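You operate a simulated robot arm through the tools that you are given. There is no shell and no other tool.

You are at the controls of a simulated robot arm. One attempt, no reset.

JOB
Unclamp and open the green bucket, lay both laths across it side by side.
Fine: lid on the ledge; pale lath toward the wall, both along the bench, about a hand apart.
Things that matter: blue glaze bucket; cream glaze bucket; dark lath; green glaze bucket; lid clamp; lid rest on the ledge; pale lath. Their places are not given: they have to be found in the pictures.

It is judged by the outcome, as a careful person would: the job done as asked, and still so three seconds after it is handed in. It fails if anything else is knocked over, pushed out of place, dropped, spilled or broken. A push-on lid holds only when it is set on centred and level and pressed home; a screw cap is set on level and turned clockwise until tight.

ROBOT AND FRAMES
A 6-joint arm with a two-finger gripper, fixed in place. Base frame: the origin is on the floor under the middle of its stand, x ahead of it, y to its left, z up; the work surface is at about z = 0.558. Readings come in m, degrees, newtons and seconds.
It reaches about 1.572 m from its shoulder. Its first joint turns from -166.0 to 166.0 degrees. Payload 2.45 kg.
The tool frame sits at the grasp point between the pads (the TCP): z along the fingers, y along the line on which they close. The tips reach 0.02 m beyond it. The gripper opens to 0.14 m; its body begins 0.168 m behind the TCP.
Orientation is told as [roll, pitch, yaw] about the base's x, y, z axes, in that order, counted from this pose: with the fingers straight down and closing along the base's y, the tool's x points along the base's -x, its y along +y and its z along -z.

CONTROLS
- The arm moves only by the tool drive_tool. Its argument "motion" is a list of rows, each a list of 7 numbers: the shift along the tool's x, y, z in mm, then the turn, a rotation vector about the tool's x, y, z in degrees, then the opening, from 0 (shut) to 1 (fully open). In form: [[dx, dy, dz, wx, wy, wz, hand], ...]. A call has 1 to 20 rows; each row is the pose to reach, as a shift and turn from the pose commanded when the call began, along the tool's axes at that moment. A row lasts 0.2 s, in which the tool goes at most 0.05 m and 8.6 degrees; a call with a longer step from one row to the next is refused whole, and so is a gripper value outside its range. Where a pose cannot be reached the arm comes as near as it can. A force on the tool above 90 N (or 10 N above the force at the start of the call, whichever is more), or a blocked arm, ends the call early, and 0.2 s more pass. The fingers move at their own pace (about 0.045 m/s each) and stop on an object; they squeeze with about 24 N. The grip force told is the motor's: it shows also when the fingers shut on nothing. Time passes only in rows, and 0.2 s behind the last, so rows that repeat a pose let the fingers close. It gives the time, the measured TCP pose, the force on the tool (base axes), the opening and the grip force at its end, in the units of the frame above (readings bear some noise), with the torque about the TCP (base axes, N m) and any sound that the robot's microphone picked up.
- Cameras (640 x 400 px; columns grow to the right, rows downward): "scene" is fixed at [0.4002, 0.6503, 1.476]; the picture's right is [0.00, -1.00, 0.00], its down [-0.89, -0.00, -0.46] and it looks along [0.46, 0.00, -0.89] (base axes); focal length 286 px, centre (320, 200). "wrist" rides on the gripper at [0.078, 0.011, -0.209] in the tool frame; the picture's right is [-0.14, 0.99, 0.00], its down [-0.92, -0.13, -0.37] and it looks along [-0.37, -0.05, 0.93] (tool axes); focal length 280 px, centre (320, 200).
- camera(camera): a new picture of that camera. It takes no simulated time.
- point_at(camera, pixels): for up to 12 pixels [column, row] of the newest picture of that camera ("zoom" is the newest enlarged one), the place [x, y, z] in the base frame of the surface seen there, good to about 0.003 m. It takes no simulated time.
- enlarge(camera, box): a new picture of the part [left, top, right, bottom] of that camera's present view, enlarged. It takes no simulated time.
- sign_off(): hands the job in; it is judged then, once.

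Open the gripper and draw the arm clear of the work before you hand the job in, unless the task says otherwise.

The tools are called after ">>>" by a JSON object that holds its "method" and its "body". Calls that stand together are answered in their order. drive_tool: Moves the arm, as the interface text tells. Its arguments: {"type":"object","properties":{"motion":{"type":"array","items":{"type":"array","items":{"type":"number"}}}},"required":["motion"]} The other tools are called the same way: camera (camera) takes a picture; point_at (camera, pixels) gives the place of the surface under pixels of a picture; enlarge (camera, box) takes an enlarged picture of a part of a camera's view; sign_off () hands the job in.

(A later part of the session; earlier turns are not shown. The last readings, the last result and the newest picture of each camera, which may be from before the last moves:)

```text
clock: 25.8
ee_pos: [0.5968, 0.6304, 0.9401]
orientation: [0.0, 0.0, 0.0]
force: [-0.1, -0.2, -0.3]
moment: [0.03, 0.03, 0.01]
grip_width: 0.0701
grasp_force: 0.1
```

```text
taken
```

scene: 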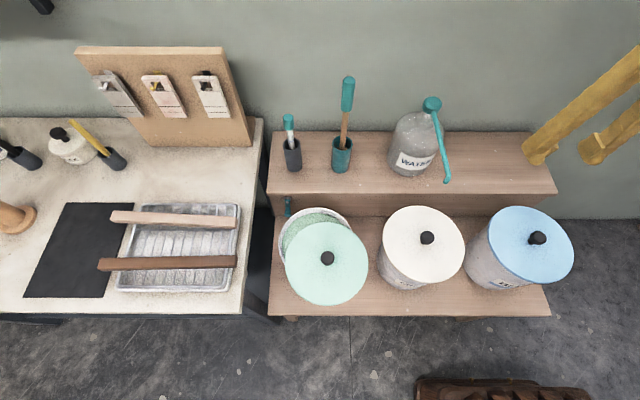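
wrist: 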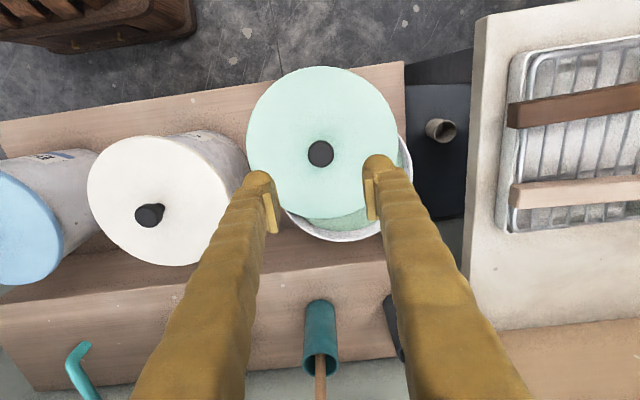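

The knob is at (320,153) in the wrist view. I'll measure it and the lid level.

>>> {"method": "enlarge", "body": {"camera": "wrist", "box": [280, 120, 360, 190]}}

>>> {"method": "point_at", "body": {"camera": "wrist", "pixels": [[320, 153], [310, 153], [331, 153], [320, 144], [320, 163], [265, 140], [375, 130], [320, 85], [320, 205], [340, 232], [405, 160], [300, 225]]}}

```text
5.71 times, centred on (320, 155) of wrist
```

zoom: 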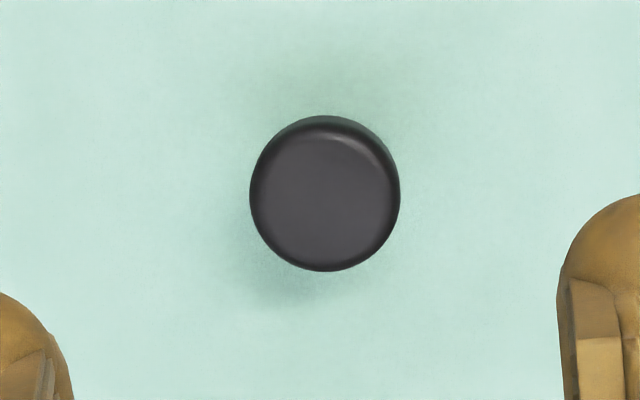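

```text
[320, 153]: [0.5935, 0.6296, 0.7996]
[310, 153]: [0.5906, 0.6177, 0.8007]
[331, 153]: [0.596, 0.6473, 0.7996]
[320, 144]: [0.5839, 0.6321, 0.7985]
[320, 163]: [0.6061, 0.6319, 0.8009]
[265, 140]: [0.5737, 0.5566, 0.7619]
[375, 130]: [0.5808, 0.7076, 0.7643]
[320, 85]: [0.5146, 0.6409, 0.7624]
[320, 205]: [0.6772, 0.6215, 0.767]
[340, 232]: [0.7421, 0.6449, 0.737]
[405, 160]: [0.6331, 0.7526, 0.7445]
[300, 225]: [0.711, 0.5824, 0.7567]
```

The knob centre is (0.595, 0.632), the cap about 0.033 across with its top at z≈0.80. I'll descend around it and close.

>>> {"method": "drive_tool", "body": {"motion": [[2, 1.6, 40, 0, 0, 0, 0.5], [2, 1.6, 80, 0, 0, 0, 0.5], [2, 1.6, 110, 0, 0, 0, 0.5], [2, 1.6, 130, 0, 0, 0, 0.5], [2, 1.6, 142, 0, 0, 0, 0.5], [2, 1.6, 149, 0, 0, 0, 0.5], [2, 1.6, 149, 0, 0, 0, 0], [2, 1.6, 149, 0, 0, 0, 0], [2, 1.6, 149, 0, 0, 0, 0], [2, 1.6, 149, 0, 0, 0, 0]]}}

>>> {"method": "camera", "body": {"camera": "wrist"}}

```text
clock: 28.0
ee_pos: [0.5946, 0.633, 0.7922]
orientation: [0.0, 0.1, 0.0]
force: [0.0, -0.3, 0.5]
moment: [0.06, -0.01, 0.0]
grip_width: 0.0301
grasp_force: 24.1
```

```text
taken
```

wrist: 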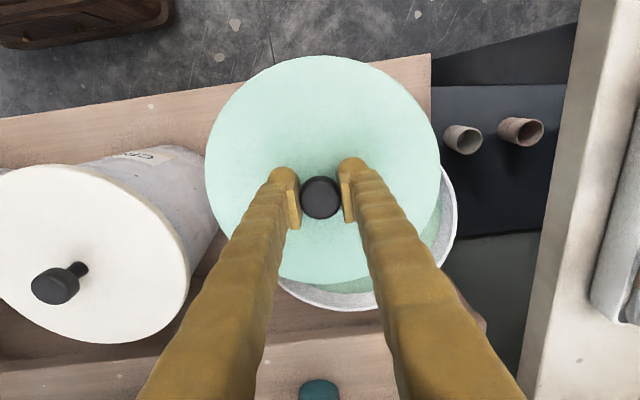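

The knob is gripped (width 0.030, 24 N). I'll lift slowly and check the load.

>>> {"method": "drive_tool", "body": {"motion": [[0, 0, -5, 0, 0, 0, 0], [0, 0, -15, 0, 0, 0, 0], [0, 0, -30, 0, 0, 0, 0], [0, 0, -50, 0, 0, 0, 0]]}}

>>> {"method": "camera", "body": {"camera": "wrist"}}

>>> {"method": "camera", "body": {"camera": "scene"}}

```text
clock: 29.0
ee_pos: [0.5933, 0.6326, 0.8406]
orientation: [-0.1, 0.0, 0.0]
force: [-0.1, 0.1, -1.3]
moment: [-0.02, 0.01, -0.04]
grip_width: 0.0297
grasp_force: 24.4
```

```text
taken
```

wrist: 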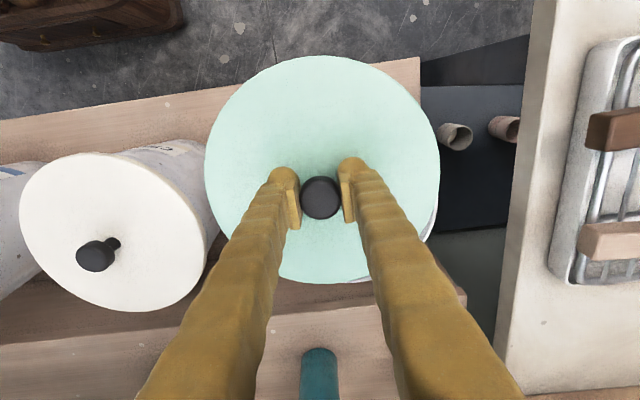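

```text
taken
```

scene: 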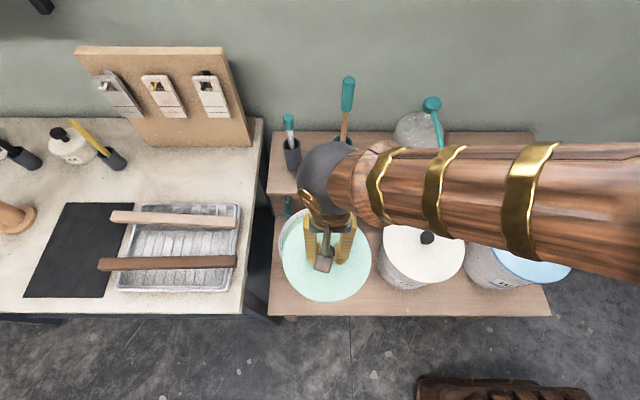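

The lid is off and light (about 1.3 N). I'll raise it clear, carry it in front of the pump spout at x≈0.545, and bring it to y≈0.14.

>>> {"method": "drive_tool", "body": {"motion": [[0, 0, -35, 0, 0, 0, 0], [10, -10, -70, 0, 0, 0, 0], [25, -30, -100, 0, 0, 0, 0], [40, -65, -115, 0, 0, 0, 0], [50, -105, -115, 0, 0, 0, 0], [50, -148, -115, 0, 0, 0, 0], [50, -191, -115, 0, 0, 0, 0], [50, -234, -115, 0, 0, 0, 0], [50, -277, -115, 0, 0, 0, 0], [50, -320, -115, 0, 0, 0, 0], [50, -363, -115, 0, 0, 0, 0], [50, -406, -115, 0, 0, 0, 0], [50, -449, -115, 0, 0, 0, 0], [50, -480, -115, 0, 0, 0, 0], [50, -492, -115, 0, 0, 0, 0]]}}

>>> {"method": "camera", "body": {"camera": "wrist"}}

>>> {"method": "camera", "body": {"camera": "scene"}}

```text
clock: 32.2
ee_pos: [0.5425, 0.1441, 0.9559]
orientation: [0.0, 0.0, 0.0]
force: [-0.8, -0.4, -1.0]
moment: [-0.01, 0.02, -0.01]
grip_width: 0.0297
grasp_force: 23.6
```

```text
taken
```

wrist: 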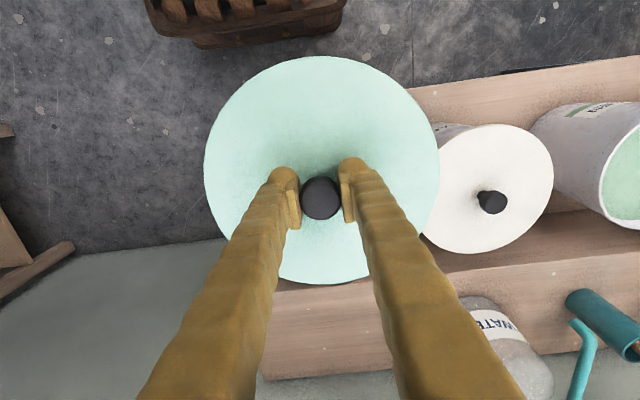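

```text
taken
```

scene: 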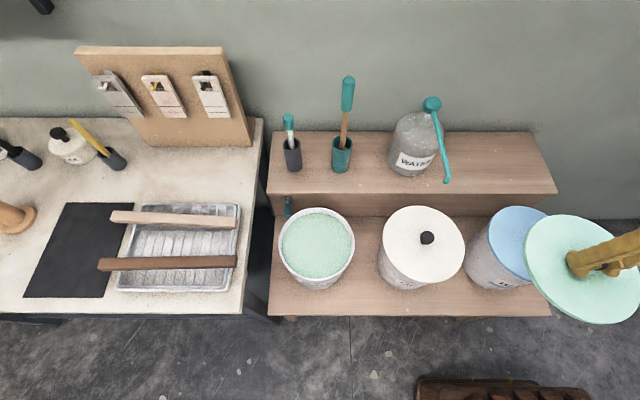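

The green bucket is open and the lid is held. With the view clear, I'll measure the bucket rim, ledge bounds and bottle.

>>> {"method": "point_at", "body": {"camera": "scene", "pixels": [[279, 248], [355, 245], [318, 209], [316, 288], [316, 240], [500, 133], [500, 128], [535, 136], [556, 190], [550, 170], [434, 160], [391, 165]]}}

>>> {"method": "enlarge", "body": {"camera": "scene", "box": [260, 190, 370, 300]}}

>>> {"method": "enlarge", "body": {"camera": "scene", "box": [380, 90, 570, 210]}}

```text
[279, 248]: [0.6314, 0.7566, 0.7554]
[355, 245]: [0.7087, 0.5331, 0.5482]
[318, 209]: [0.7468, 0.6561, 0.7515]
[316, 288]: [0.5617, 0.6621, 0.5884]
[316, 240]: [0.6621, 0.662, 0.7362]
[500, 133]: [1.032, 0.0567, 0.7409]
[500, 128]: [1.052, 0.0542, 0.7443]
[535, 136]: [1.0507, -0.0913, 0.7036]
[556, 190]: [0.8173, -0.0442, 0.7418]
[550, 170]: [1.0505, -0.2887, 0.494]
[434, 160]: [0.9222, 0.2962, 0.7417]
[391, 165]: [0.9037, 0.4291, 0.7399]
```

```text
3.64 times, centred on (315, 245) of scene
```

zoom: 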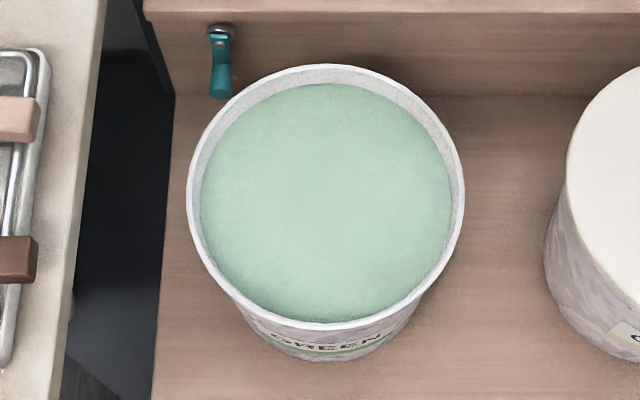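

```text
3.33 times, centred on (475, 150) of scene
```

zoom: 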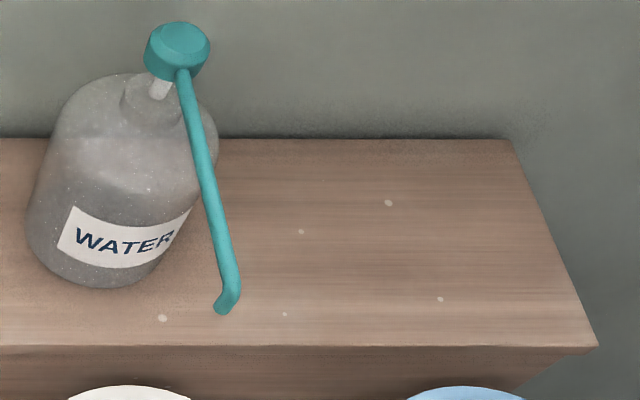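

The wall is at x≈1.05, the ledge is at z≈0.741, and the free part runs y≈-0.045 to 0.31. I'll carry the lid over the ledge to about (0.925, 0.135).

>>> {"method": "drive_tool", "body": {"motion": [[-40, -1, 0, 0, 0, 0, 0], [-82, -2, 0, 0, 0, 0, 0], [-124, -3, 0, 0, 0, 0, 0], [-166, -4, 0, 0, 0, 0, 0], [-208, -5, 10, 0, 0, 0, 0], [-250, -5, 25, 0, 0, 0, 0], [-292, -5, 40, 0, 0, 0, 0], [-334, -5, 55, 0, 0, 0, 0], [-365, -5, 70, 0, 0, 0, 0], [-380, -5, 85, 0, 0, 0, 0], [-380, -5, 100, 0, 0, 0, 0]]}}

>>> {"method": "camera", "body": {"camera": "wrist"}}

>>> {"method": "camera", "body": {"camera": "scene"}}

```text
clock: 34.6
ee_pos: [0.9232, 0.1363, 0.8554]
orientation: [0.0, 0.0, 0.0]
force: [-0.9, 0.8, -1.2]
moment: [-0.01, -0.01, 0.03]
grip_width: 0.0293
grasp_force: 23.8
```

```text
taken
```

wrist: 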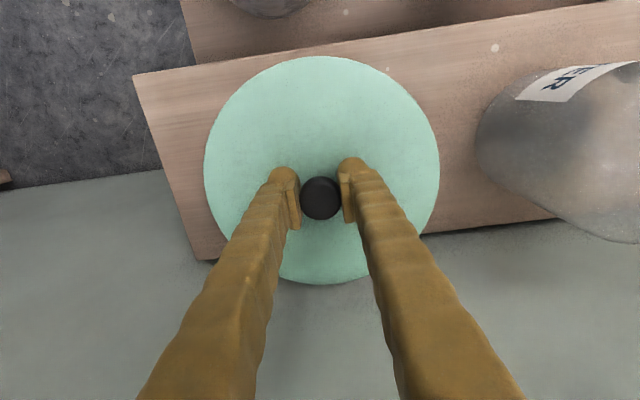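

```text
taken
```

scene: 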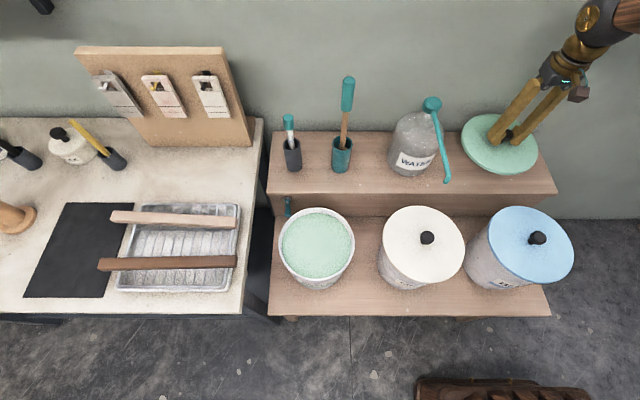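

The lid is over the free part of the ledge. I'll lower it gently, watching for contact.

>>> {"method": "drive_tool", "body": {"motion": [[0, 0, 20, 0, 0, 0, 0], [0, 0, 40, 0, 0, 0, 0], [0, 0, 52, 0, 0, 0, 0], [0, 0, 58, 0, 0, 0, 0], [0, 0, 62, 0, 0, 0, 0], [0, 0, 65, 0, 0, 0, 0]]}}

>>> {"method": "enlarge", "body": {"camera": "scene", "box": [440, 90, 580, 210]}}

```text
clock: 36.0
ee_pos: [0.9241, 0.1371, 0.7902]
orientation: [0.0, 0.0, 0.0]
force: [0.5, 0.2, -1.5]
moment: [-0.01, -0.03, 0.02]
grip_width: 0.0295
grasp_force: 24.5
```

```text
3.33 times, centred on (510, 150) of scene
```

zoom: 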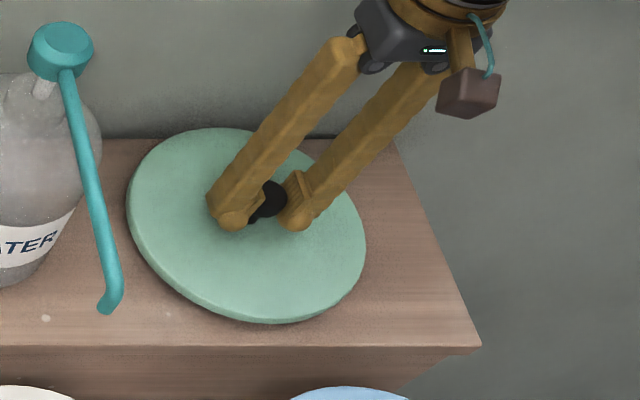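

No contact yet at TCP z 0.790. I'll lower further in 2 mm steps.

>>> {"method": "drive_tool", "body": {"motion": [[0, 0, 2, 0, 0, 0, 0], [0, 0, 4, 0, 0, 0, 0], [0, 0, 5.5, 0, 0, 0, 0]]}}

>>> {"method": "point_at", "body": {"camera": "scene", "pixels": [[480, 160], [500, 170], [530, 155], [495, 120], [470, 140]]}}

```text
clock: 36.8
ee_pos: [0.9238, 0.1358, 0.7849]
orientation: [0.1, 0.0, 0.0]
force: [0.5, -0.1, -0.6]
moment: [-0.01, 0.02, -0.01]
grip_width: 0.0296
grasp_force: 23.8
```

```text
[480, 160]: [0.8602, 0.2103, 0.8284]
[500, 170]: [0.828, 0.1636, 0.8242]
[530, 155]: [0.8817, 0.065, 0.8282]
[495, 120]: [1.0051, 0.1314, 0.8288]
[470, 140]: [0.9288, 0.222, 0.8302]
```

Lid top is now about 0.758 over the ledge at 0.741, so contact should be close. I'll continue in small steps.

>>> {"method": "drive_tool", "body": {"motion": [[0, 0, 1.5, 0, 0, 0, 0], [0, 0, 3, 0, 0, 0, 0], [0, 0, 3, 0, 0, 0, 0]]}}

>>> {"method": "enlarge", "body": {"camera": "scene", "box": [440, 90, 580, 210]}}

```text
clock: 37.6
ee_pos: [0.9231, 0.1374, 0.7827]
orientation: [0.0, 0.0, 0.0]
force: [0.4, 0.1, -1.7]
moment: [0.02, 0.03, 0.0]
grip_width: 0.0297
grasp_force: 23.6
```

```text
3.33 times, centred on (510, 150) of scene
```

zoom: 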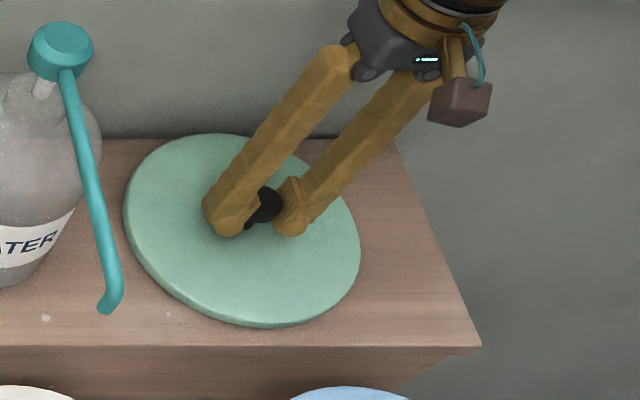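

There is still no contact force, so I'll keep lowering.

>>> {"method": "drive_tool", "body": {"motion": [[0, 0, 1.5, 0, 0, 0, 0], [0, 0, 3, 0, 0, 0, 0], [0, 0, 4, 0, 0, 0, 0], [0, 0, 4, 0, 0, 0, 0]]}}

>>> {"method": "camera", "body": {"camera": "scene"}}

>>> {"method": "point_at", "body": {"camera": "scene", "pixels": [[480, 165], [500, 170], [525, 160], [495, 132], [470, 150], [465, 190]]}}

```text
clock: 38.6
ee_pos: [0.9239, 0.1372, 0.778]
orientation: [0.0, 0.0, 0.0]
force: [2.1, 1.4, 5.9]
moment: [-0.18, 0.49, 0.0]
grip_width: 0.0297
grasp_force: 24.6
```

```text
taken
```

scene: 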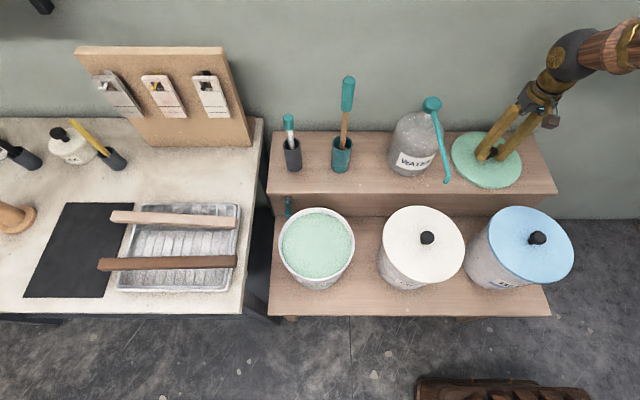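

```text
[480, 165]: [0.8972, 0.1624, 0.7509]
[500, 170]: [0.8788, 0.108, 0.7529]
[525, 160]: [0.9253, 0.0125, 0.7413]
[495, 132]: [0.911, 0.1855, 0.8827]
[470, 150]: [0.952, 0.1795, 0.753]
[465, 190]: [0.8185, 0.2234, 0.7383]
```

Contact is made (vertical force +6 N), with the lid top at about 0.752 on the ledge. I'll release and rise straight up.

>>> {"method": "drive_tool", "body": {"motion": [[0, 0, 0, 0, 0, 0, 0.25], [0, 0, 0, 0, 0, 0, 0.4], [0, 0, 0, 0, 0, 0, 0.5], [0, 0, -15, 0, 0, 0, 0.5], [0, 0, -45, 0, 0, 0, 0.5], [0, 0, -90, 0, 0, 0, 0.5], [20, 0, -135, 0, 0, 0, 0.5], [50, 0, -170, 0, 0, 0, 0.5]]}}

>>> {"method": "camera", "body": {"camera": "wrist"}}

>>> {"method": "camera", "body": {"camera": "scene"}}

>>> {"method": "point_at", "body": {"camera": "scene", "pixels": [[470, 165], [500, 178], [515, 160], [487, 140], [465, 150], [489, 157]]}}

```text
clock: 40.4
ee_pos: [0.8769, 0.137, 0.9488]
orientation: [0.0, 0.0, 0.0]
force: [0.8, -0.4, -0.3]
moment: [0.0, 0.02, -0.01]
grip_width: 0.0698
grasp_force: 0.1
```

```text
taken
```

wrist: 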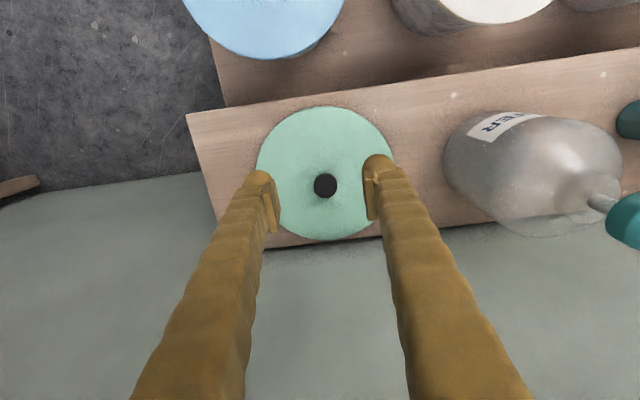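

```text
taken
```

scene: 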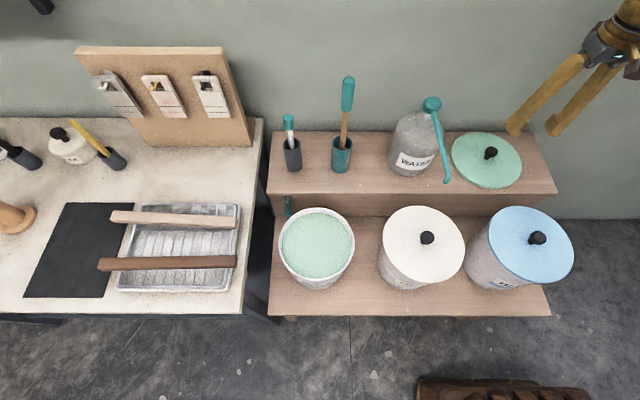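

```text
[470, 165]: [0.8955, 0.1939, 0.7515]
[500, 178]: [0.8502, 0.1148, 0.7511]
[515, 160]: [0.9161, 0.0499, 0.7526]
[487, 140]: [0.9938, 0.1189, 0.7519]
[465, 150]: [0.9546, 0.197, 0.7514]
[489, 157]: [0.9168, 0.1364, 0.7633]
```

The lid lies flat on the ledge (top z≈0.7515 at all points) and the crank hangs down. Next I'll back away over the buckets at a safe height, then turn and head to the laths.

>>> {"method": "drive_tool", "body": {"motion": [[35, 0, -30, 0, 0, 0, 0.5], [70, 0, -60, 0, 0, 0, 0.5], [108, 0, -90, 0, 0, 0, 0.5], [150, 0, -115, 0, 0, 0, 0.5], [195, 0, -135, 0, 0, 0, 0.5], [240, 0, -145, 0, 0, 0, 0.5], [277, 20, -150, 0, 0, 0, 0.5], [277, 65, -150, 0, 0, 0, 0.5], [277, 112, -150, 0, 0, 0, 0.5], [277, 160, -150, 0, 0, 0, 0.5], [277, 208, -150, 0, 0, 0, 0.5], [277, 256, -150, 0, 0, 0, 0.5], [277, 304, -150, 0, 0, 0, 0.5], [277, 352, -150, 0, 0, 0, 0.5], [277, 400, -150, 0, 0, 0, 0.5]]}}

>>> {"method": "camera", "body": {"camera": "wrist"}}

```text
clock: 43.6
ee_pos: [0.5964, 0.5379, 1.0999]
orientation: [0.1, 0.1, -0.1]
force: [0.0, -1.0, 0.5]
moment: [0.03, 0.01, -0.02]
grip_width: 0.0697
grasp_force: 0.1
```

```text
taken
```

wrist: 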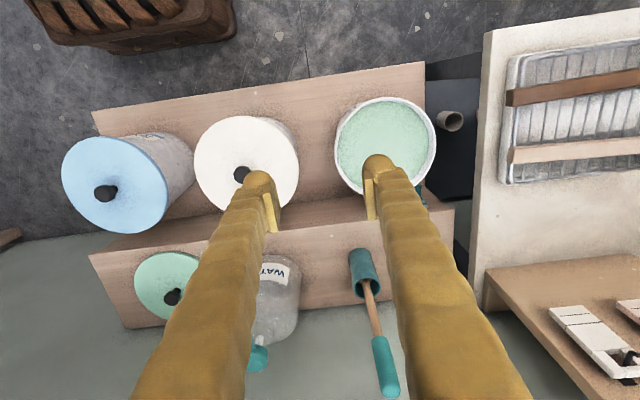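

All is in order. Now I'll move over the laths, turning the gripper 90° so it closes across them.

>>> {"method": "drive_tool", "body": {"motion": [[-1, 36, 0, 0, 0, -7.5, 0.5], [-2, 72, 0, 0, 0, -15, 0.5], [-3, 108, 0, 0, 0, -22.5, 0.5], [-5, 144, 0, 0, 0, -30, 0.5], [-7, 180, 0, 0, 0, -37.5, 0.5], [-9, 216, 0, 0, 0, -45, 0.5], [-11, 252, 0, 0, 0, -52.5, 0.5], [-13, 288, 0, 0, 0, -60, 0.5], [-15, 324, 0, 0, 0, -67.5, 0.5], [-17, 360, 0, 0, 0, -75, 0.5], [-19, 396, 0, 0, 0, -82.5, 0.5], [-20, 420, 0, 0, 0, -90, 0.5], [-20, 420, 0, 0, 0, -90, 0.5]]}}

>>> {"method": "camera", "body": {"camera": "wrist"}}

>>> {"method": "camera", "body": {"camera": "scene"}}

```text
clock: 46.4
ee_pos: [0.6154, 0.9577, 1.0984]
orientation: [0.0, 0.1, 90.1]
force: [0.2, 0.0, 0.0]
moment: [0.03, 0.01, 0.0]
grip_width: 0.07
grasp_force: 0.1
```

```text
taken
```

wrist: 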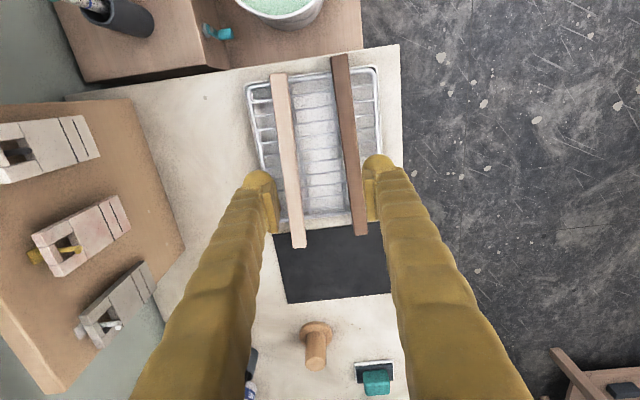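

```text
taken
```

scene: 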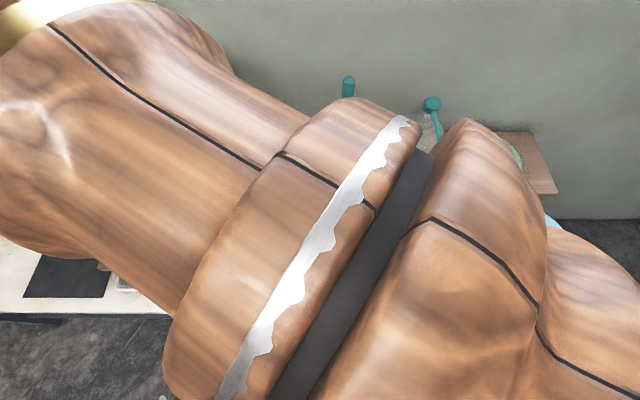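

The wrist view shows the pale lath from (277,75) to (300,247) and the dark one from (340,55) to (360,235). I'll measure their edges and ends.

>>> {"method": "enlarge", "body": {"camera": "wrist", "box": [230, 40, 410, 260]}}

>>> {"method": "point_at", "body": {"camera": "wrist", "pixels": [[276, 78], [281, 110], [287, 160], [294, 210], [299, 243], [340, 60], [344, 100], [350, 150], [355, 200], [360, 230]]}}

>>> {"method": "point_at", "body": {"camera": "wrist", "pixels": [[279, 160], [283, 160], [291, 160], [296, 160], [342, 160], [347, 160], [356, 160], [360, 160], [320, 160], [310, 130], [320, 270], [230, 130]]}}

```text
1.82 times, centred on (320, 150) of wrist
```

zoom: 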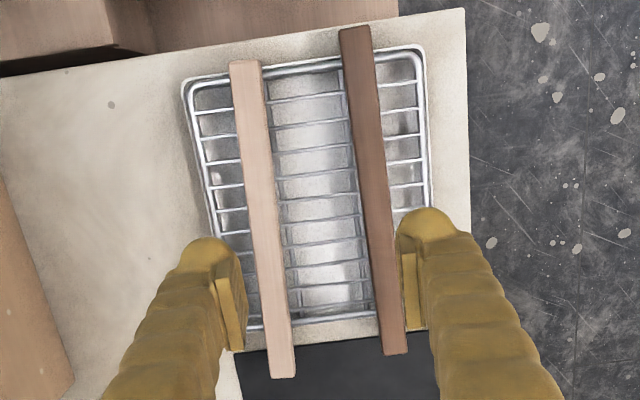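

```text
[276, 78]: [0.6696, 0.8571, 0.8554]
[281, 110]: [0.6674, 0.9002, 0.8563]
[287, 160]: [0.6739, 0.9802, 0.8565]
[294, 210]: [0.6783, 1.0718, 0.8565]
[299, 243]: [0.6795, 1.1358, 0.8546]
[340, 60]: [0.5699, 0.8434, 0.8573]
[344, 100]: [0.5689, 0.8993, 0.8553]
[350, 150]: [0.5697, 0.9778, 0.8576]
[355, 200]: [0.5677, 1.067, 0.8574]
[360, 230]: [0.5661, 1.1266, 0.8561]
```

```text
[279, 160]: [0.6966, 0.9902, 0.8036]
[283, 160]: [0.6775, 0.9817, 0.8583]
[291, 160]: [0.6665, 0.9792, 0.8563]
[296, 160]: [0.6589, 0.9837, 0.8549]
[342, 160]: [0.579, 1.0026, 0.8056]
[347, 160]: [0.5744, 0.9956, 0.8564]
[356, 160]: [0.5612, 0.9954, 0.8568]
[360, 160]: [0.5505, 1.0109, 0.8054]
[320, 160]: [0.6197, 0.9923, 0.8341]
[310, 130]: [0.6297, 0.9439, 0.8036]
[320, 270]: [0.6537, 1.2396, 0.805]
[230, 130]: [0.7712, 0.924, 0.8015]
```

The laths are about 0.023 wide with tops at z≈0.856, lying on a rack at z≈0.834: the pale one is centred near (0.672, 0.998) and the dark near (0.568, 0.987). I'll check the tool board's position near the gripper's path first.

>>> {"method": "point_at", "body": {"camera": "wrist", "pixels": [[183, 250], [135, 105], [60, 390], [70, 235], [50, 150], [125, 325], [317, 340], [277, 74], [298, 248], [340, 55], [361, 236], [376, 376]]}}

```text
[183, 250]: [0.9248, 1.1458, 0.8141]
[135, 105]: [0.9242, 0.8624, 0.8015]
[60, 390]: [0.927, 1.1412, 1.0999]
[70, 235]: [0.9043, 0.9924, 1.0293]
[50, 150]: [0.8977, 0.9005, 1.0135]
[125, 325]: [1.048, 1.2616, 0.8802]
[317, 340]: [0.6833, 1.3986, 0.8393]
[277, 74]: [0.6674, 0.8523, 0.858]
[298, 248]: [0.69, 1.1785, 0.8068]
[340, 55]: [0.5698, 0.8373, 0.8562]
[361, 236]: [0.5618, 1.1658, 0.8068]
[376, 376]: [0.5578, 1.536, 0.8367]
```

The board starts at x≥0.90, so the path is clear. I'll descend over the middle of the pale lath with a -2.5° yaw trim.

>>> {"method": "drive_tool", "body": {"motion": [[-10, -14, 40, 0, 0, 0.6, 0.45], [-20, -28, 80, 0, 0, 1.2, 0.45], [-30, -42, 120, 0, 0, 1.9, 0.45], [-40, -56, 158, 0, 0, 2.5, 0.45], [-40, -56.5, 178, 0, 0, 2.5, 0.45], [-40, -56.5, 178, 0, 0, 2.5, 0.45]]}}

>>> {"method": "camera", "body": {"camera": "wrist"}}

>>> {"method": "point_at", "body": {"camera": "wrist", "pixels": [[310, 150], [330, 150], [320, 120], [320, 190], [320, 230], [300, 190], [340, 190]]}}

```text
clock: 47.8
ee_pos: [0.6741, 0.9973, 0.9202]
orientation: [0.1, 0.0, 87.4]
force: [-0.1, 0.2, -0.2]
moment: [-0.01, 0.05, 0.0]
grip_width: 0.063
grasp_force: 0.0
```

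```text
taken
```

wrist: 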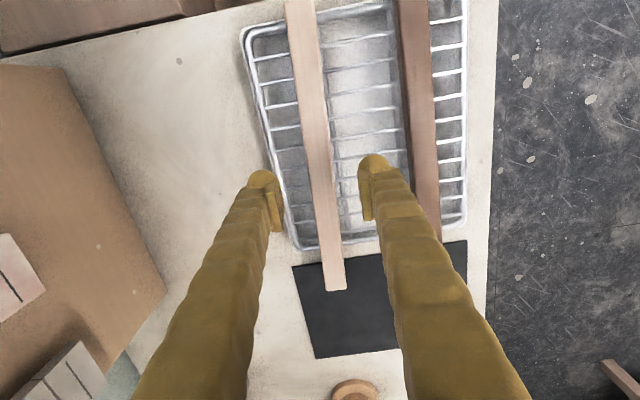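

```text
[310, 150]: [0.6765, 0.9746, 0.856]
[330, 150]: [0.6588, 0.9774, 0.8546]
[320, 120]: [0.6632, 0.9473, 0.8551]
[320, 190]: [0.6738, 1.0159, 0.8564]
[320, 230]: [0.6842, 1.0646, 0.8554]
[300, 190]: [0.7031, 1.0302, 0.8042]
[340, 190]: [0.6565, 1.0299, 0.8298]
```

The lath runs between the fingers, centred near x=0.671 here. I'll descend to TCP z≈0.857 (tips just above the rack) and close.

>>> {"method": "drive_tool", "body": {"motion": [[0, 3, 25, 0, 0, 0, 0.45], [0, 3, 45, 0, 0, 0, 0.45], [0, 3, 57, 0, 0, 0, 0.45], [0, 3, 63, 0, 0, 0, 0.45], [0, 3, 63, 0, 0, 0, 0], [0, 3, 63, 0, 0, 0, 0], [0, 3, 63, 0, 0, 0, 0], [0, 3, 63, 0, 0, 0, 0]]}}

>>> {"method": "camera", "body": {"camera": "wrist"}}

```text
clock: 49.6
ee_pos: [0.6717, 0.9984, 0.856]
orientation: [-0.1, 0.0, 87.5]
force: [0.0, -0.4, -0.1]
moment: [0.0, -0.01, 0.0]
grip_width: 0.0248
grasp_force: 24.1
```

```text
taken
```

wrist: 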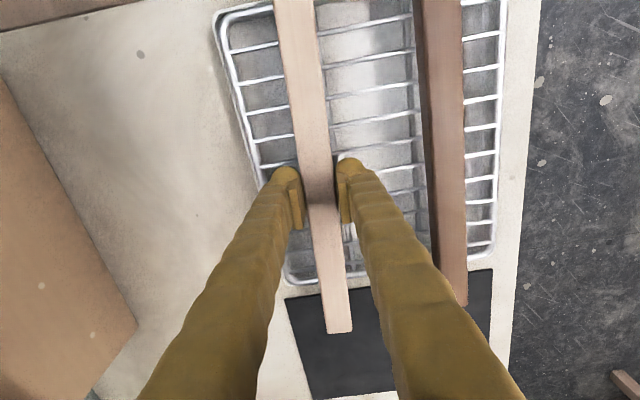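

The pale lath is gripped (width 0.025). I'll lift it straight up and check.

>>> {"method": "drive_tool", "body": {"motion": [[0, 0, -5, 0, 0, 0, 0], [0, 0, -15, 0, 0, 0, 0], [0, 0, -35, 0, 0, 0, 0], [0, 0, -65, 0, 0, 0, 0], [0, 0, -95, 0, 0, -1.2, 0], [0, 0, -100, 0, 0, -2.5, 0]]}}

>>> {"method": "camera", "body": {"camera": "wrist"}}

```text
clock: 51.0
ee_pos: [0.6696, 0.9966, 0.9567]
orientation: [0.0, 0.0, 90.0]
force: [0.0, 0.5, -1.8]
moment: [0.01, 0.01, -0.01]
grip_width: 0.0249
grasp_force: 23.9
```

```text
taken
```

wrist: 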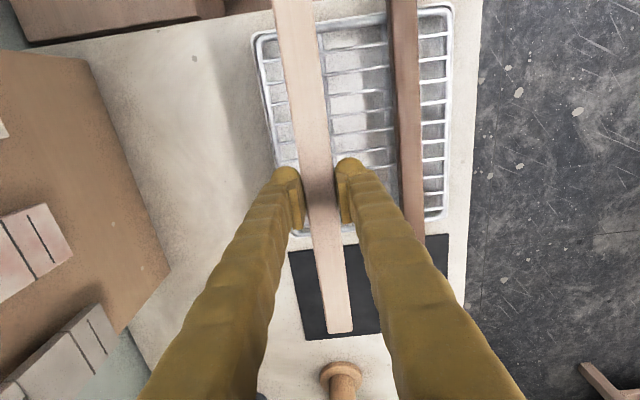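

The lath is held level with a moment near zero. I'll carry it over the bucket to (0.702, 0.659).

>>> {"method": "drive_tool", "body": {"motion": [[25, -2, 0, 0, 0, 0, 0], [65, -6, 0, 0, 0, 0, 0], [105, -10, 0, 0, 0, 0, 0], [145, -14, 0, 0, 0, 0, 0], [185, -18, 0, 0, 0, 0, 0], [225, -22, 0, 0, 0, 0, 0], [265, -26, 0, 0, 0, 0, 0], [300, -30, 0, 0, 0, 0, 0], [325, -32, 0, 0, 0, 0, 0], [337.6, -32.4, 20, 0, 0, 0, 0], [337.6, -32.4, 50, 0, 0, 0, 0], [337.6, -32.4, 60, 0, 0, 0, 0], [337.6, -32.4, 60, 0, 0, 0, 0]]}}

>>> {"method": "camera", "body": {"camera": "wrist"}}

>>> {"method": "camera", "body": {"camera": "scene"}}

```text
clock: 53.8
ee_pos: [0.7034, 0.6589, 0.8965]
orientation: [-0.1, 0.0, 90.0]
force: [-1.3, 0.2, -1.0]
moment: [-0.02, -0.01, 0.02]
grip_width: 0.0248
grasp_force: 24.2
```

```text
taken
```

wrist: 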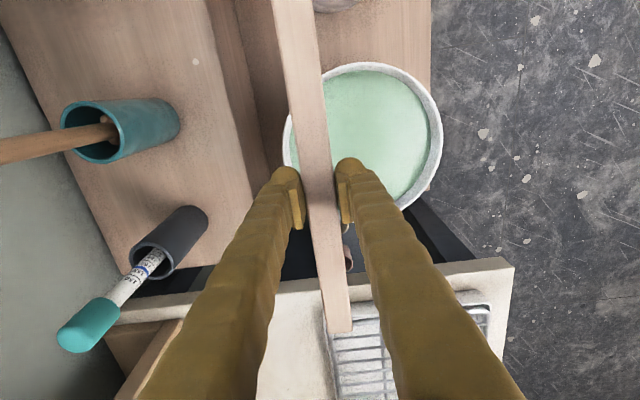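

```text
taken
```

scene: 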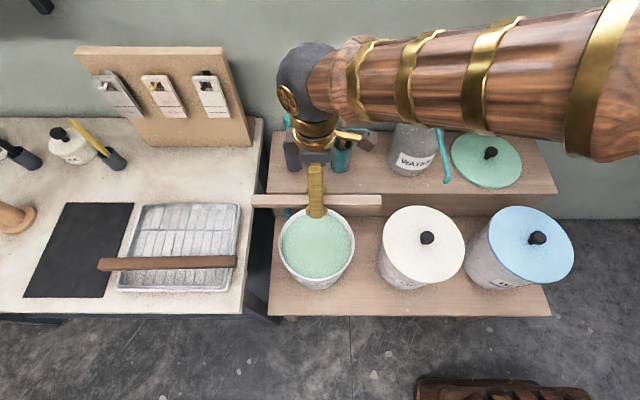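

The lath is above the bucket. I'll measure its line, ends and the rim before lowering.

>>> {"method": "point_at", "body": {"camera": "scene", "pixels": [[254, 200], [275, 201], [350, 201], [378, 201], [381, 201], [278, 248], [355, 248], [316, 282], [340, 214], [290, 214]]}}

>>> {"method": "point_at", "body": {"camera": "wrist", "pixels": [[300, 60], [295, 20], [330, 280], [338, 325], [436, 130], [285, 140], [370, 66], [400, 205], [380, 130]]}}

```text
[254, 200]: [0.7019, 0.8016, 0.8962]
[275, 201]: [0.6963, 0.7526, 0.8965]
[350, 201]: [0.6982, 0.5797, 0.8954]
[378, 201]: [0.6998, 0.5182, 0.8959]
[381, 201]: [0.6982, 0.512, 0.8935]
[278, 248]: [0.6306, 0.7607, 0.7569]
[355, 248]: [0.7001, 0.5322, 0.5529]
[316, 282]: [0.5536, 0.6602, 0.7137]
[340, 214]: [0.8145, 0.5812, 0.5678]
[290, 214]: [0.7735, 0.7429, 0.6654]
```

```text
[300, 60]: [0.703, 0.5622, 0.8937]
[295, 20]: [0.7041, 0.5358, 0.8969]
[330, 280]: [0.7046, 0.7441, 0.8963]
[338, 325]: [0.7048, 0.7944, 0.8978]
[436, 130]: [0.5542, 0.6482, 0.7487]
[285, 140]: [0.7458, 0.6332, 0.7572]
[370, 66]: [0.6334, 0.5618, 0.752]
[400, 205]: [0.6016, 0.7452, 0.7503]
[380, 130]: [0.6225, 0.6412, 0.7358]
```

The lath is parallel to y at x≈0.704, centred at y≈0.6575, with the rim at z≈0.752. I'll lower it to just above the rim.

>>> {"method": "drive_tool", "body": {"motion": [[0, 1, 30, 0, 0, 0, 0], [0, 1, 60, 0, 0, 0, 0], [0, 1, 85, 0, 0, 0, 0], [0, 1, 100, 0, 0, 0, 0], [0, 1, 110, 0, 0, 0, 0], [0, 1, 116, 0, 0, 0, 0]]}}

>>> {"method": "camera", "body": {"camera": "wrist"}}

```text
clock: 55.2
ee_pos: [0.7008, 0.6589, 0.782]
orientation: [-0.1, 0.0, 90.1]
force: [0.6, -0.2, -1.0]
moment: [0.02, -0.01, 0.01]
grip_width: 0.0247
grasp_force: 24.1
```

```text
taken
```

wrist: 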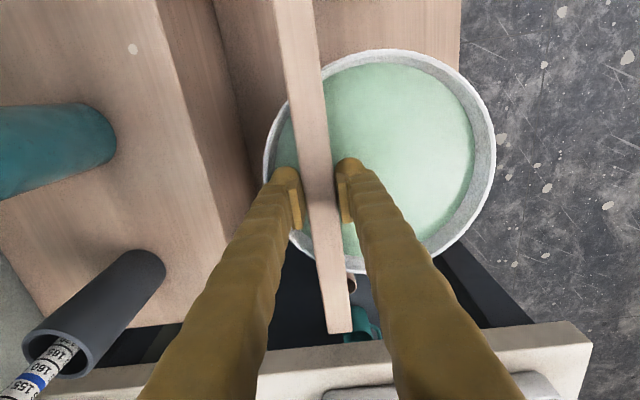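

I'm nearly at the rim, with no contact yet. I'll lower in 2 mm steps until the force shows.

>>> {"method": "drive_tool", "body": {"motion": [[0, 0, 2, 0, 0, 0, 0], [0, 0, 4, 0, 0, 0, 0], [0, 0, 5.5, 0, 0, 0, 0]]}}

```text
clock: 56.0
ee_pos: [0.7027, 0.6589, 0.7776]
orientation: [-0.1, 0.0, 90.0]
force: [-6.9, -4.5, 20.4]
moment: [-0.17, 0.15, -0.04]
grip_width: 0.0248
grasp_force: 23.7
```

Contact is about 20 N at z 0.7776, so the lath is on the rim. I'll ease 1 mm, open a little and rise straight up.

>>> {"method": "drive_tool", "body": {"motion": [[0, 0, -1, 0, 0, 0, 0], [0, 0, -1, 0, 0, 0, 0.25], [0, 0, -1, 0, 0, 0, 0.32], [0, 0, -1, 0, 0, 0, 0.34], [0, 0, -15, 0, 0, 0, 0.34], [0, 0, -40, 0, 0, 0, 0.34], [0, 0, -80, 0, 0, 0, 0.34], [0, 0, -125, 0, 0, 0, 0.34]]}}

>>> {"method": "camera", "body": {"camera": "wrist"}}

>>> {"method": "camera", "body": {"camera": "scene"}}

```text
clock: 57.8
ee_pos: [0.7017, 0.6591, 0.8992]
orientation: [0.2, 0.2, 90.0]
force: [0.8, 0.5, -0.8]
moment: [0.0, 0.02, 0.0]
grip_width: 0.0478
grasp_force: 0.2
```

```text
taken
```

wrist: 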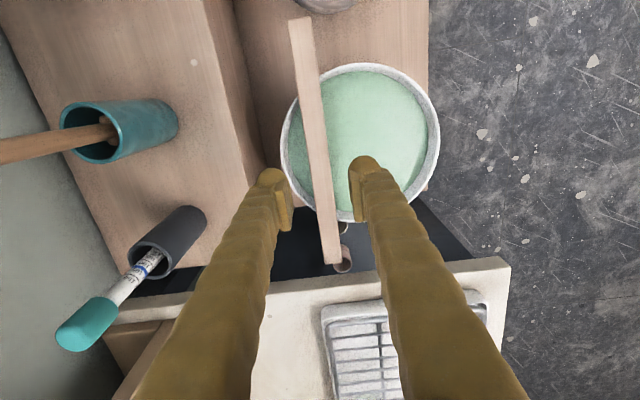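

```text
taken
```

scene: 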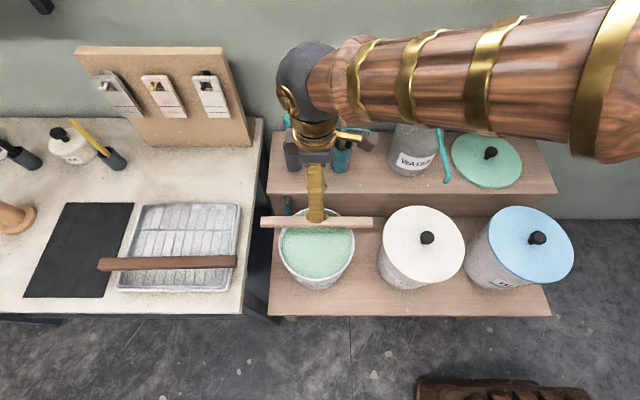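

The pale lath rests across the bucket. I'll verify its line and level, then go for the dark one.

>>> {"method": "point_at", "body": {"camera": "scene", "pixels": [[264, 221], [290, 222], [345, 222], [370, 222], [101, 263], [168, 262], [235, 261]]}}

>>> {"method": "enlarge", "body": {"camera": "scene", "box": [240, 180, 400, 300]}}

```text
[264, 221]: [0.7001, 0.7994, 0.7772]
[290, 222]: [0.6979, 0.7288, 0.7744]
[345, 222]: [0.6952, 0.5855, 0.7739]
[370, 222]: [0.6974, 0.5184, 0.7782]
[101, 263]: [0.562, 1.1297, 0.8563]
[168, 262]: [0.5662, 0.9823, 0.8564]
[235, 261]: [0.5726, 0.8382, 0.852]
```

```text
3.33 times, centred on (320, 240) of scene
```

zoom: 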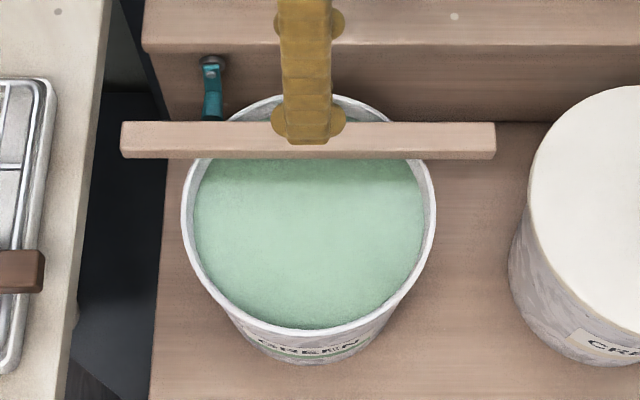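

The pale lath is level and parallel to the bench at x≈0.70. Now I'll move over the dark lath near (0.568, 0.987).

>>> {"method": "drive_tool", "body": {"motion": [[0, 0, -40, 0, 0, 0, 0.4], [-20, 8, -70, 0, 0, 0, 0.45], [-60, 25, -80, 0, 0, 0, 0.45], [-100, 41, -80, 0, 0, 0, 0.45], [-140, 57, -80, 0, 0, 0, 0.45], [-180, 73, -80, 0, 0, 0, 0.45], [-220, 90, -80, 0, 0, 0, 0.45], [-260, 106, -80, 0, 0, 0, 0.45], [-300, 122, -75, 0, 0, -0.5, 0.45], [-328, 133.7, -55, 0, 0, -1, 0.45], [-328, 133.7, -20, 0, 0, -1, 0.45], [-328, 133.7, -20, 0, 0, -1, 0.45]]}}

>>> {"method": "camera", "body": {"camera": "wrist"}}

>>> {"method": "point_at", "body": {"camera": "wrist", "pixels": [[308, 150], [313, 150], [320, 150], [327, 150], [320, 120], [322, 190], [325, 230], [332, 270]]}}

```text
clock: 60.4
ee_pos: [0.5663, 0.9891, 0.9228]
orientation: [0.0, 0.0, 91.0]
force: [-0.6, 0.7, -0.4]
moment: [0.01, 0.01, -0.04]
grip_width: 0.063
grasp_force: 0.1
```

```text
taken
```

wrist: 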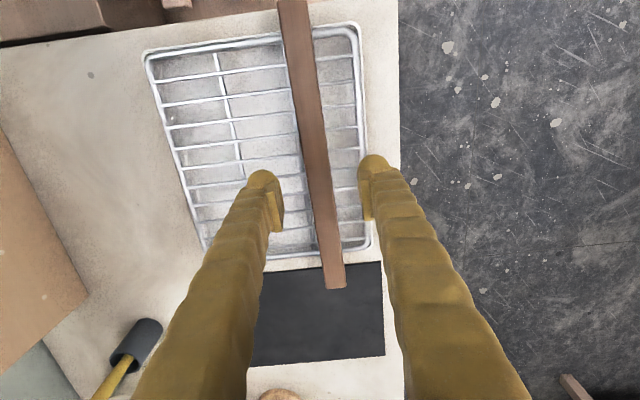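

```text
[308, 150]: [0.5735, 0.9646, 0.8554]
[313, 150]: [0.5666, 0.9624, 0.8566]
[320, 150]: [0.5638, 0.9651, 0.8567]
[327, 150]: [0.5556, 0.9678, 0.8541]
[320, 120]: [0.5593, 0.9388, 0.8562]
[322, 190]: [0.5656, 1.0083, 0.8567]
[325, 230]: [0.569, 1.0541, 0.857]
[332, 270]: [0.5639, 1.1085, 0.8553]
```

The dark lath is centred under the fingers (x≈0.566). I'll descend to z≈0.857 and close.

>>> {"method": "drive_tool", "body": {"motion": [[2, 0, 25, 0, 0, 0, 0.45], [2, 0, 45, 0, 0, 0, 0.45], [2, 0, 58, 0, 0, 0, 0.45], [2, 0, 65, 0, 0, 0, 0.45], [2, 0, 65, 0, 0, 0, 0], [2, 0, 65, 0, 0, 0, 0], [2, 0, 65, 0, 0, 0, 0], [2, 0, 65, 0, 0, 0, 0]]}}

```text
clock: 62.2
ee_pos: [0.567, 0.9867, 0.8568]
orientation: [0.1, 0.1, 91.0]
force: [-0.6, 0.9, -0.6]
moment: [0.0, 0.04, 0.02]
grip_width: 0.0247
grasp_force: 24.2
```

The dark lath is gripped (width 0.0247). I'll lift it and square the yaw to 90°.

>>> {"method": "drive_tool", "body": {"motion": [[0, 0, -5, 0, 0, 0, 0], [0, 0, -15, 0, 0, 0, 0], [0, 0, -35, 0, 0, 0, 0], [0, 0, -65, 0, 0, 0.5, 0], [0, 0, -95, 0, 0, 1, 0], [0, 0, -100, 0, 0, 1, 0]]}}

>>> {"method": "camera", "body": {"camera": "wrist"}}

>>> {"method": "point_at", "body": {"camera": "wrist", "pixels": [[297, 30], [305, 90], [322, 220], [330, 270], [337, 315]]}}

```text
clock: 63.6
ee_pos: [0.5667, 0.9843, 0.9538]
orientation: [0.0, 0.1, 90.0]
force: [0.0, 0.1, -0.5]
moment: [-0.02, -0.01, -0.01]
grip_width: 0.0249
grasp_force: 23.8
```

```text
taken
```

wrist: 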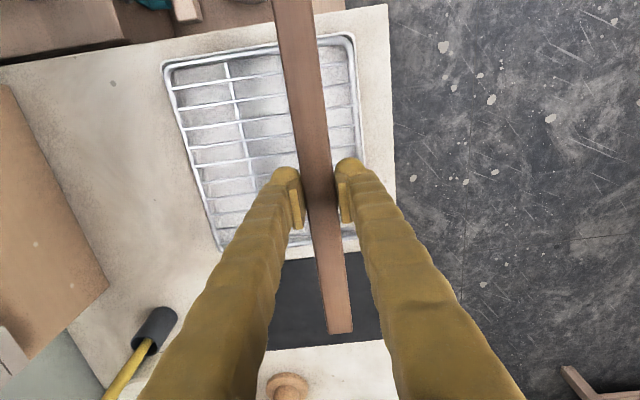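

```text
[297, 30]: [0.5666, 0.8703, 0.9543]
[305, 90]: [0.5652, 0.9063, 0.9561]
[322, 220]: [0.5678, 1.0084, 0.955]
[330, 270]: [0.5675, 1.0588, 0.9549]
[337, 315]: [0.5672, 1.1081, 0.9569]
```

The dark lath is held parallel to the bench. I'll carry it over the bucket to (0.598, 0.659).

>>> {"method": "drive_tool", "body": {"motion": [[25, -2, 0, 0, 0, 0, 0], [65, -6, 0, 0, 0, 0, 0], [105, -10, 0, 0, 0, 0, 0], [145, -14, 0, 0, 0, 0, 0], [185, -18, 0, 0, 0, 0, 0], [225, -22, 0, 0, 0, 0, 0], [265, -26, 0, 0, 0, 0, 0], [300, -30, 0, 0, 0, 0, 0], [320, -31.3, 0, 0, 0, 0, 0], [326, -31.3, 20, 0, 0, 0, 0], [326, -31.3, 50, 0, 0, 0, 0], [326, -31.3, 80, 0, 0, 0, 0], [326, -31.3, 110, 0, 0, 0, 0], [326, -31.3, 120, 0, 0, 0, 0], [326, -31.3, 120, 0, 0, 0, 0]]}}

>>> {"method": "camera", "body": {"camera": "wrist"}}

>>> {"method": "camera", "body": {"camera": "scene"}}

```text
clock: 66.8
ee_pos: [0.5982, 0.6593, 0.8354]
orientation: [0.0, 0.0, 90.0]
force: [-0.5, -0.5, -1.0]
moment: [0.01, -0.03, -0.03]
grip_width: 0.0253
grasp_force: 23.9
```

```text
taken
```

wrist: 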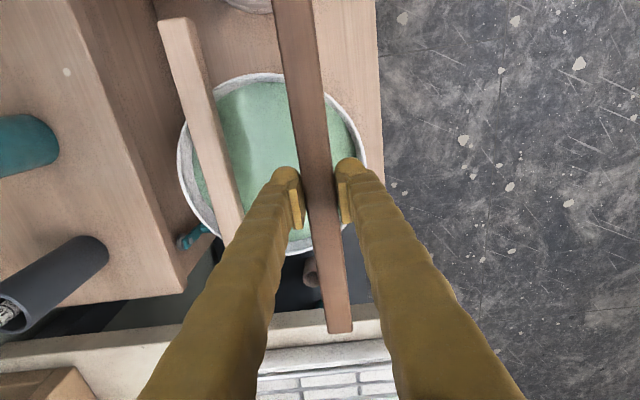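

```text
taken
```

scene: 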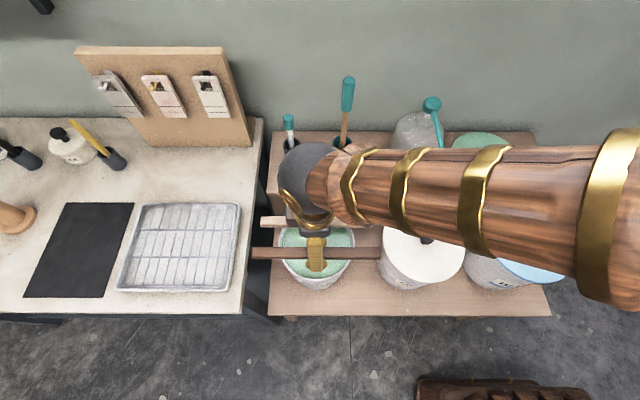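

I'll measure both laths' lines from this view before setting the dark one down.

>>> {"method": "point_at", "body": {"camera": "wrist", "pixels": [[179, 30], [195, 80], [212, 140], [230, 195], [295, 30], [305, 90], [330, 270], [340, 320]]}}

```text
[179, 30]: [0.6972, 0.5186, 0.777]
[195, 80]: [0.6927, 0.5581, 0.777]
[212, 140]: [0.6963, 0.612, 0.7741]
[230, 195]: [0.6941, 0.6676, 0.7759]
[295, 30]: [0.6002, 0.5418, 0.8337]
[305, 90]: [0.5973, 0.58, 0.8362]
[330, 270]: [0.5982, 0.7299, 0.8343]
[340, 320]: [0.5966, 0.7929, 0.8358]
```

Both are parallel with centres about 0.10 apart. I'll lower the dark lath to the rim, slowing near contact.

>>> {"method": "drive_tool", "body": {"motion": [[0, 1, 25, 0, 0, 0, 0], [0, 1, 42, 0, 0, 0, 0], [0, 1, 50, 0, 0, 0, 0], [0, 1, 54, 0, 0, 0, 0], [0, 1, 56, 0, 0, 0, 0], [0, 1, 57.5, 0, 0, 0, 0]]}}

```text
clock: 68.2
ee_pos: [0.5979, 0.6595, 0.7779]
orientation: [0.0, 0.0, 90.0]
force: [-0.4, 0.1, -1.7]
moment: [-0.01, -0.05, 0.02]
grip_width: 0.0247
grasp_force: 23.6
```

No contact yet at z 0.778. I'll continue in 1 mm steps.

>>> {"method": "drive_tool", "body": {"motion": [[0, 0, 1, 0, 0, 0, 0], [0, 0, 1.8, 0, 0, 0, 0]]}}

```text
clock: 68.8
ee_pos: [0.5977, 0.6589, 0.7761]
orientation: [-0.1, 0.0, 90.0]
force: [-0.5, 0.1, -0.9]
moment: [0.04, 0.0, 0.01]
grip_width: 0.0247
grasp_force: 23.9
```

There's still only the lath's weight on the tool. I'll go another 2 mm.

>>> {"method": "drive_tool", "body": {"motion": [[0, 0, 1, 0, 0, 0, 0], [0, 0, 2, 0, 0, 0, 0]]}}

```text
clock: 69.4
ee_pos: [0.5982, 0.6607, 0.7762]
orientation: [0.0, 0.0, 90.0]
force: [-3.8, -6.8, 21.2]
moment: [-0.1, 0.05, -0.02]
grip_width: 0.0247
grasp_force: 23.8
```

Contact is about 21 N, so the dark lath is on the rim. I'll ease up 1 mm, release, and rise straight up.

>>> {"method": "drive_tool", "body": {"motion": [[0, 0, -0.8, 0, 0, 0, 0], [0, 0, -0.8, 0, 0, 0, 0.25], [0, 0, -0.8, 0, 0, 0, 0.32], [0, 0, -0.8, 0, 0, 0, 0.34], [0, 0, -15, 0, 0, 0, 0.34], [0, 0, -40, 0, 0, 0, 0.34], [0, 0, -80, 0, 0, 0, 0.34], [0, 0, -125, 0, 0, 0, 0.34], [0, 0, -165, 0, 0, 0, 0.34]]}}

>>> {"method": "camera", "body": {"camera": "wrist"}}

>>> {"method": "camera", "body": {"camera": "scene"}}

```text
clock: 71.4
ee_pos: [0.599, 0.661, 0.9422]
orientation: [-0.1, 0.0, 89.9]
force: [-0.3, 0.0, -0.9]
moment: [0.0, 0.04, -0.03]
grip_width: 0.0476
grasp_force: 0.1
```

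```text
taken
```

wrist: 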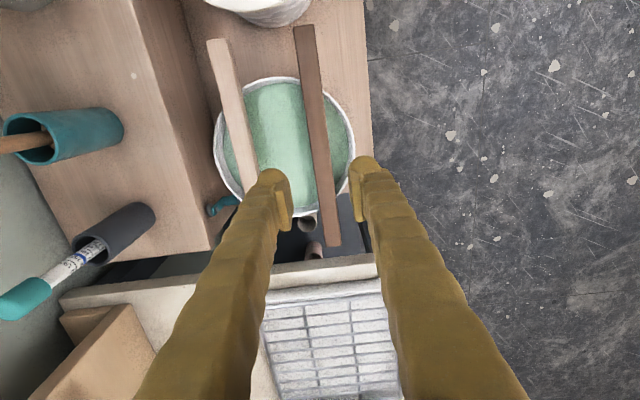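

```text
taken
```

scene: 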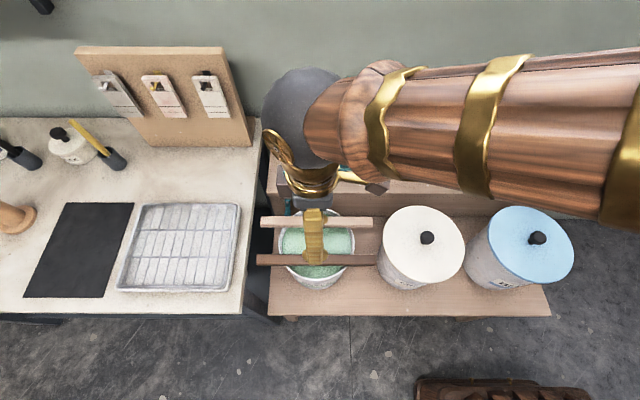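

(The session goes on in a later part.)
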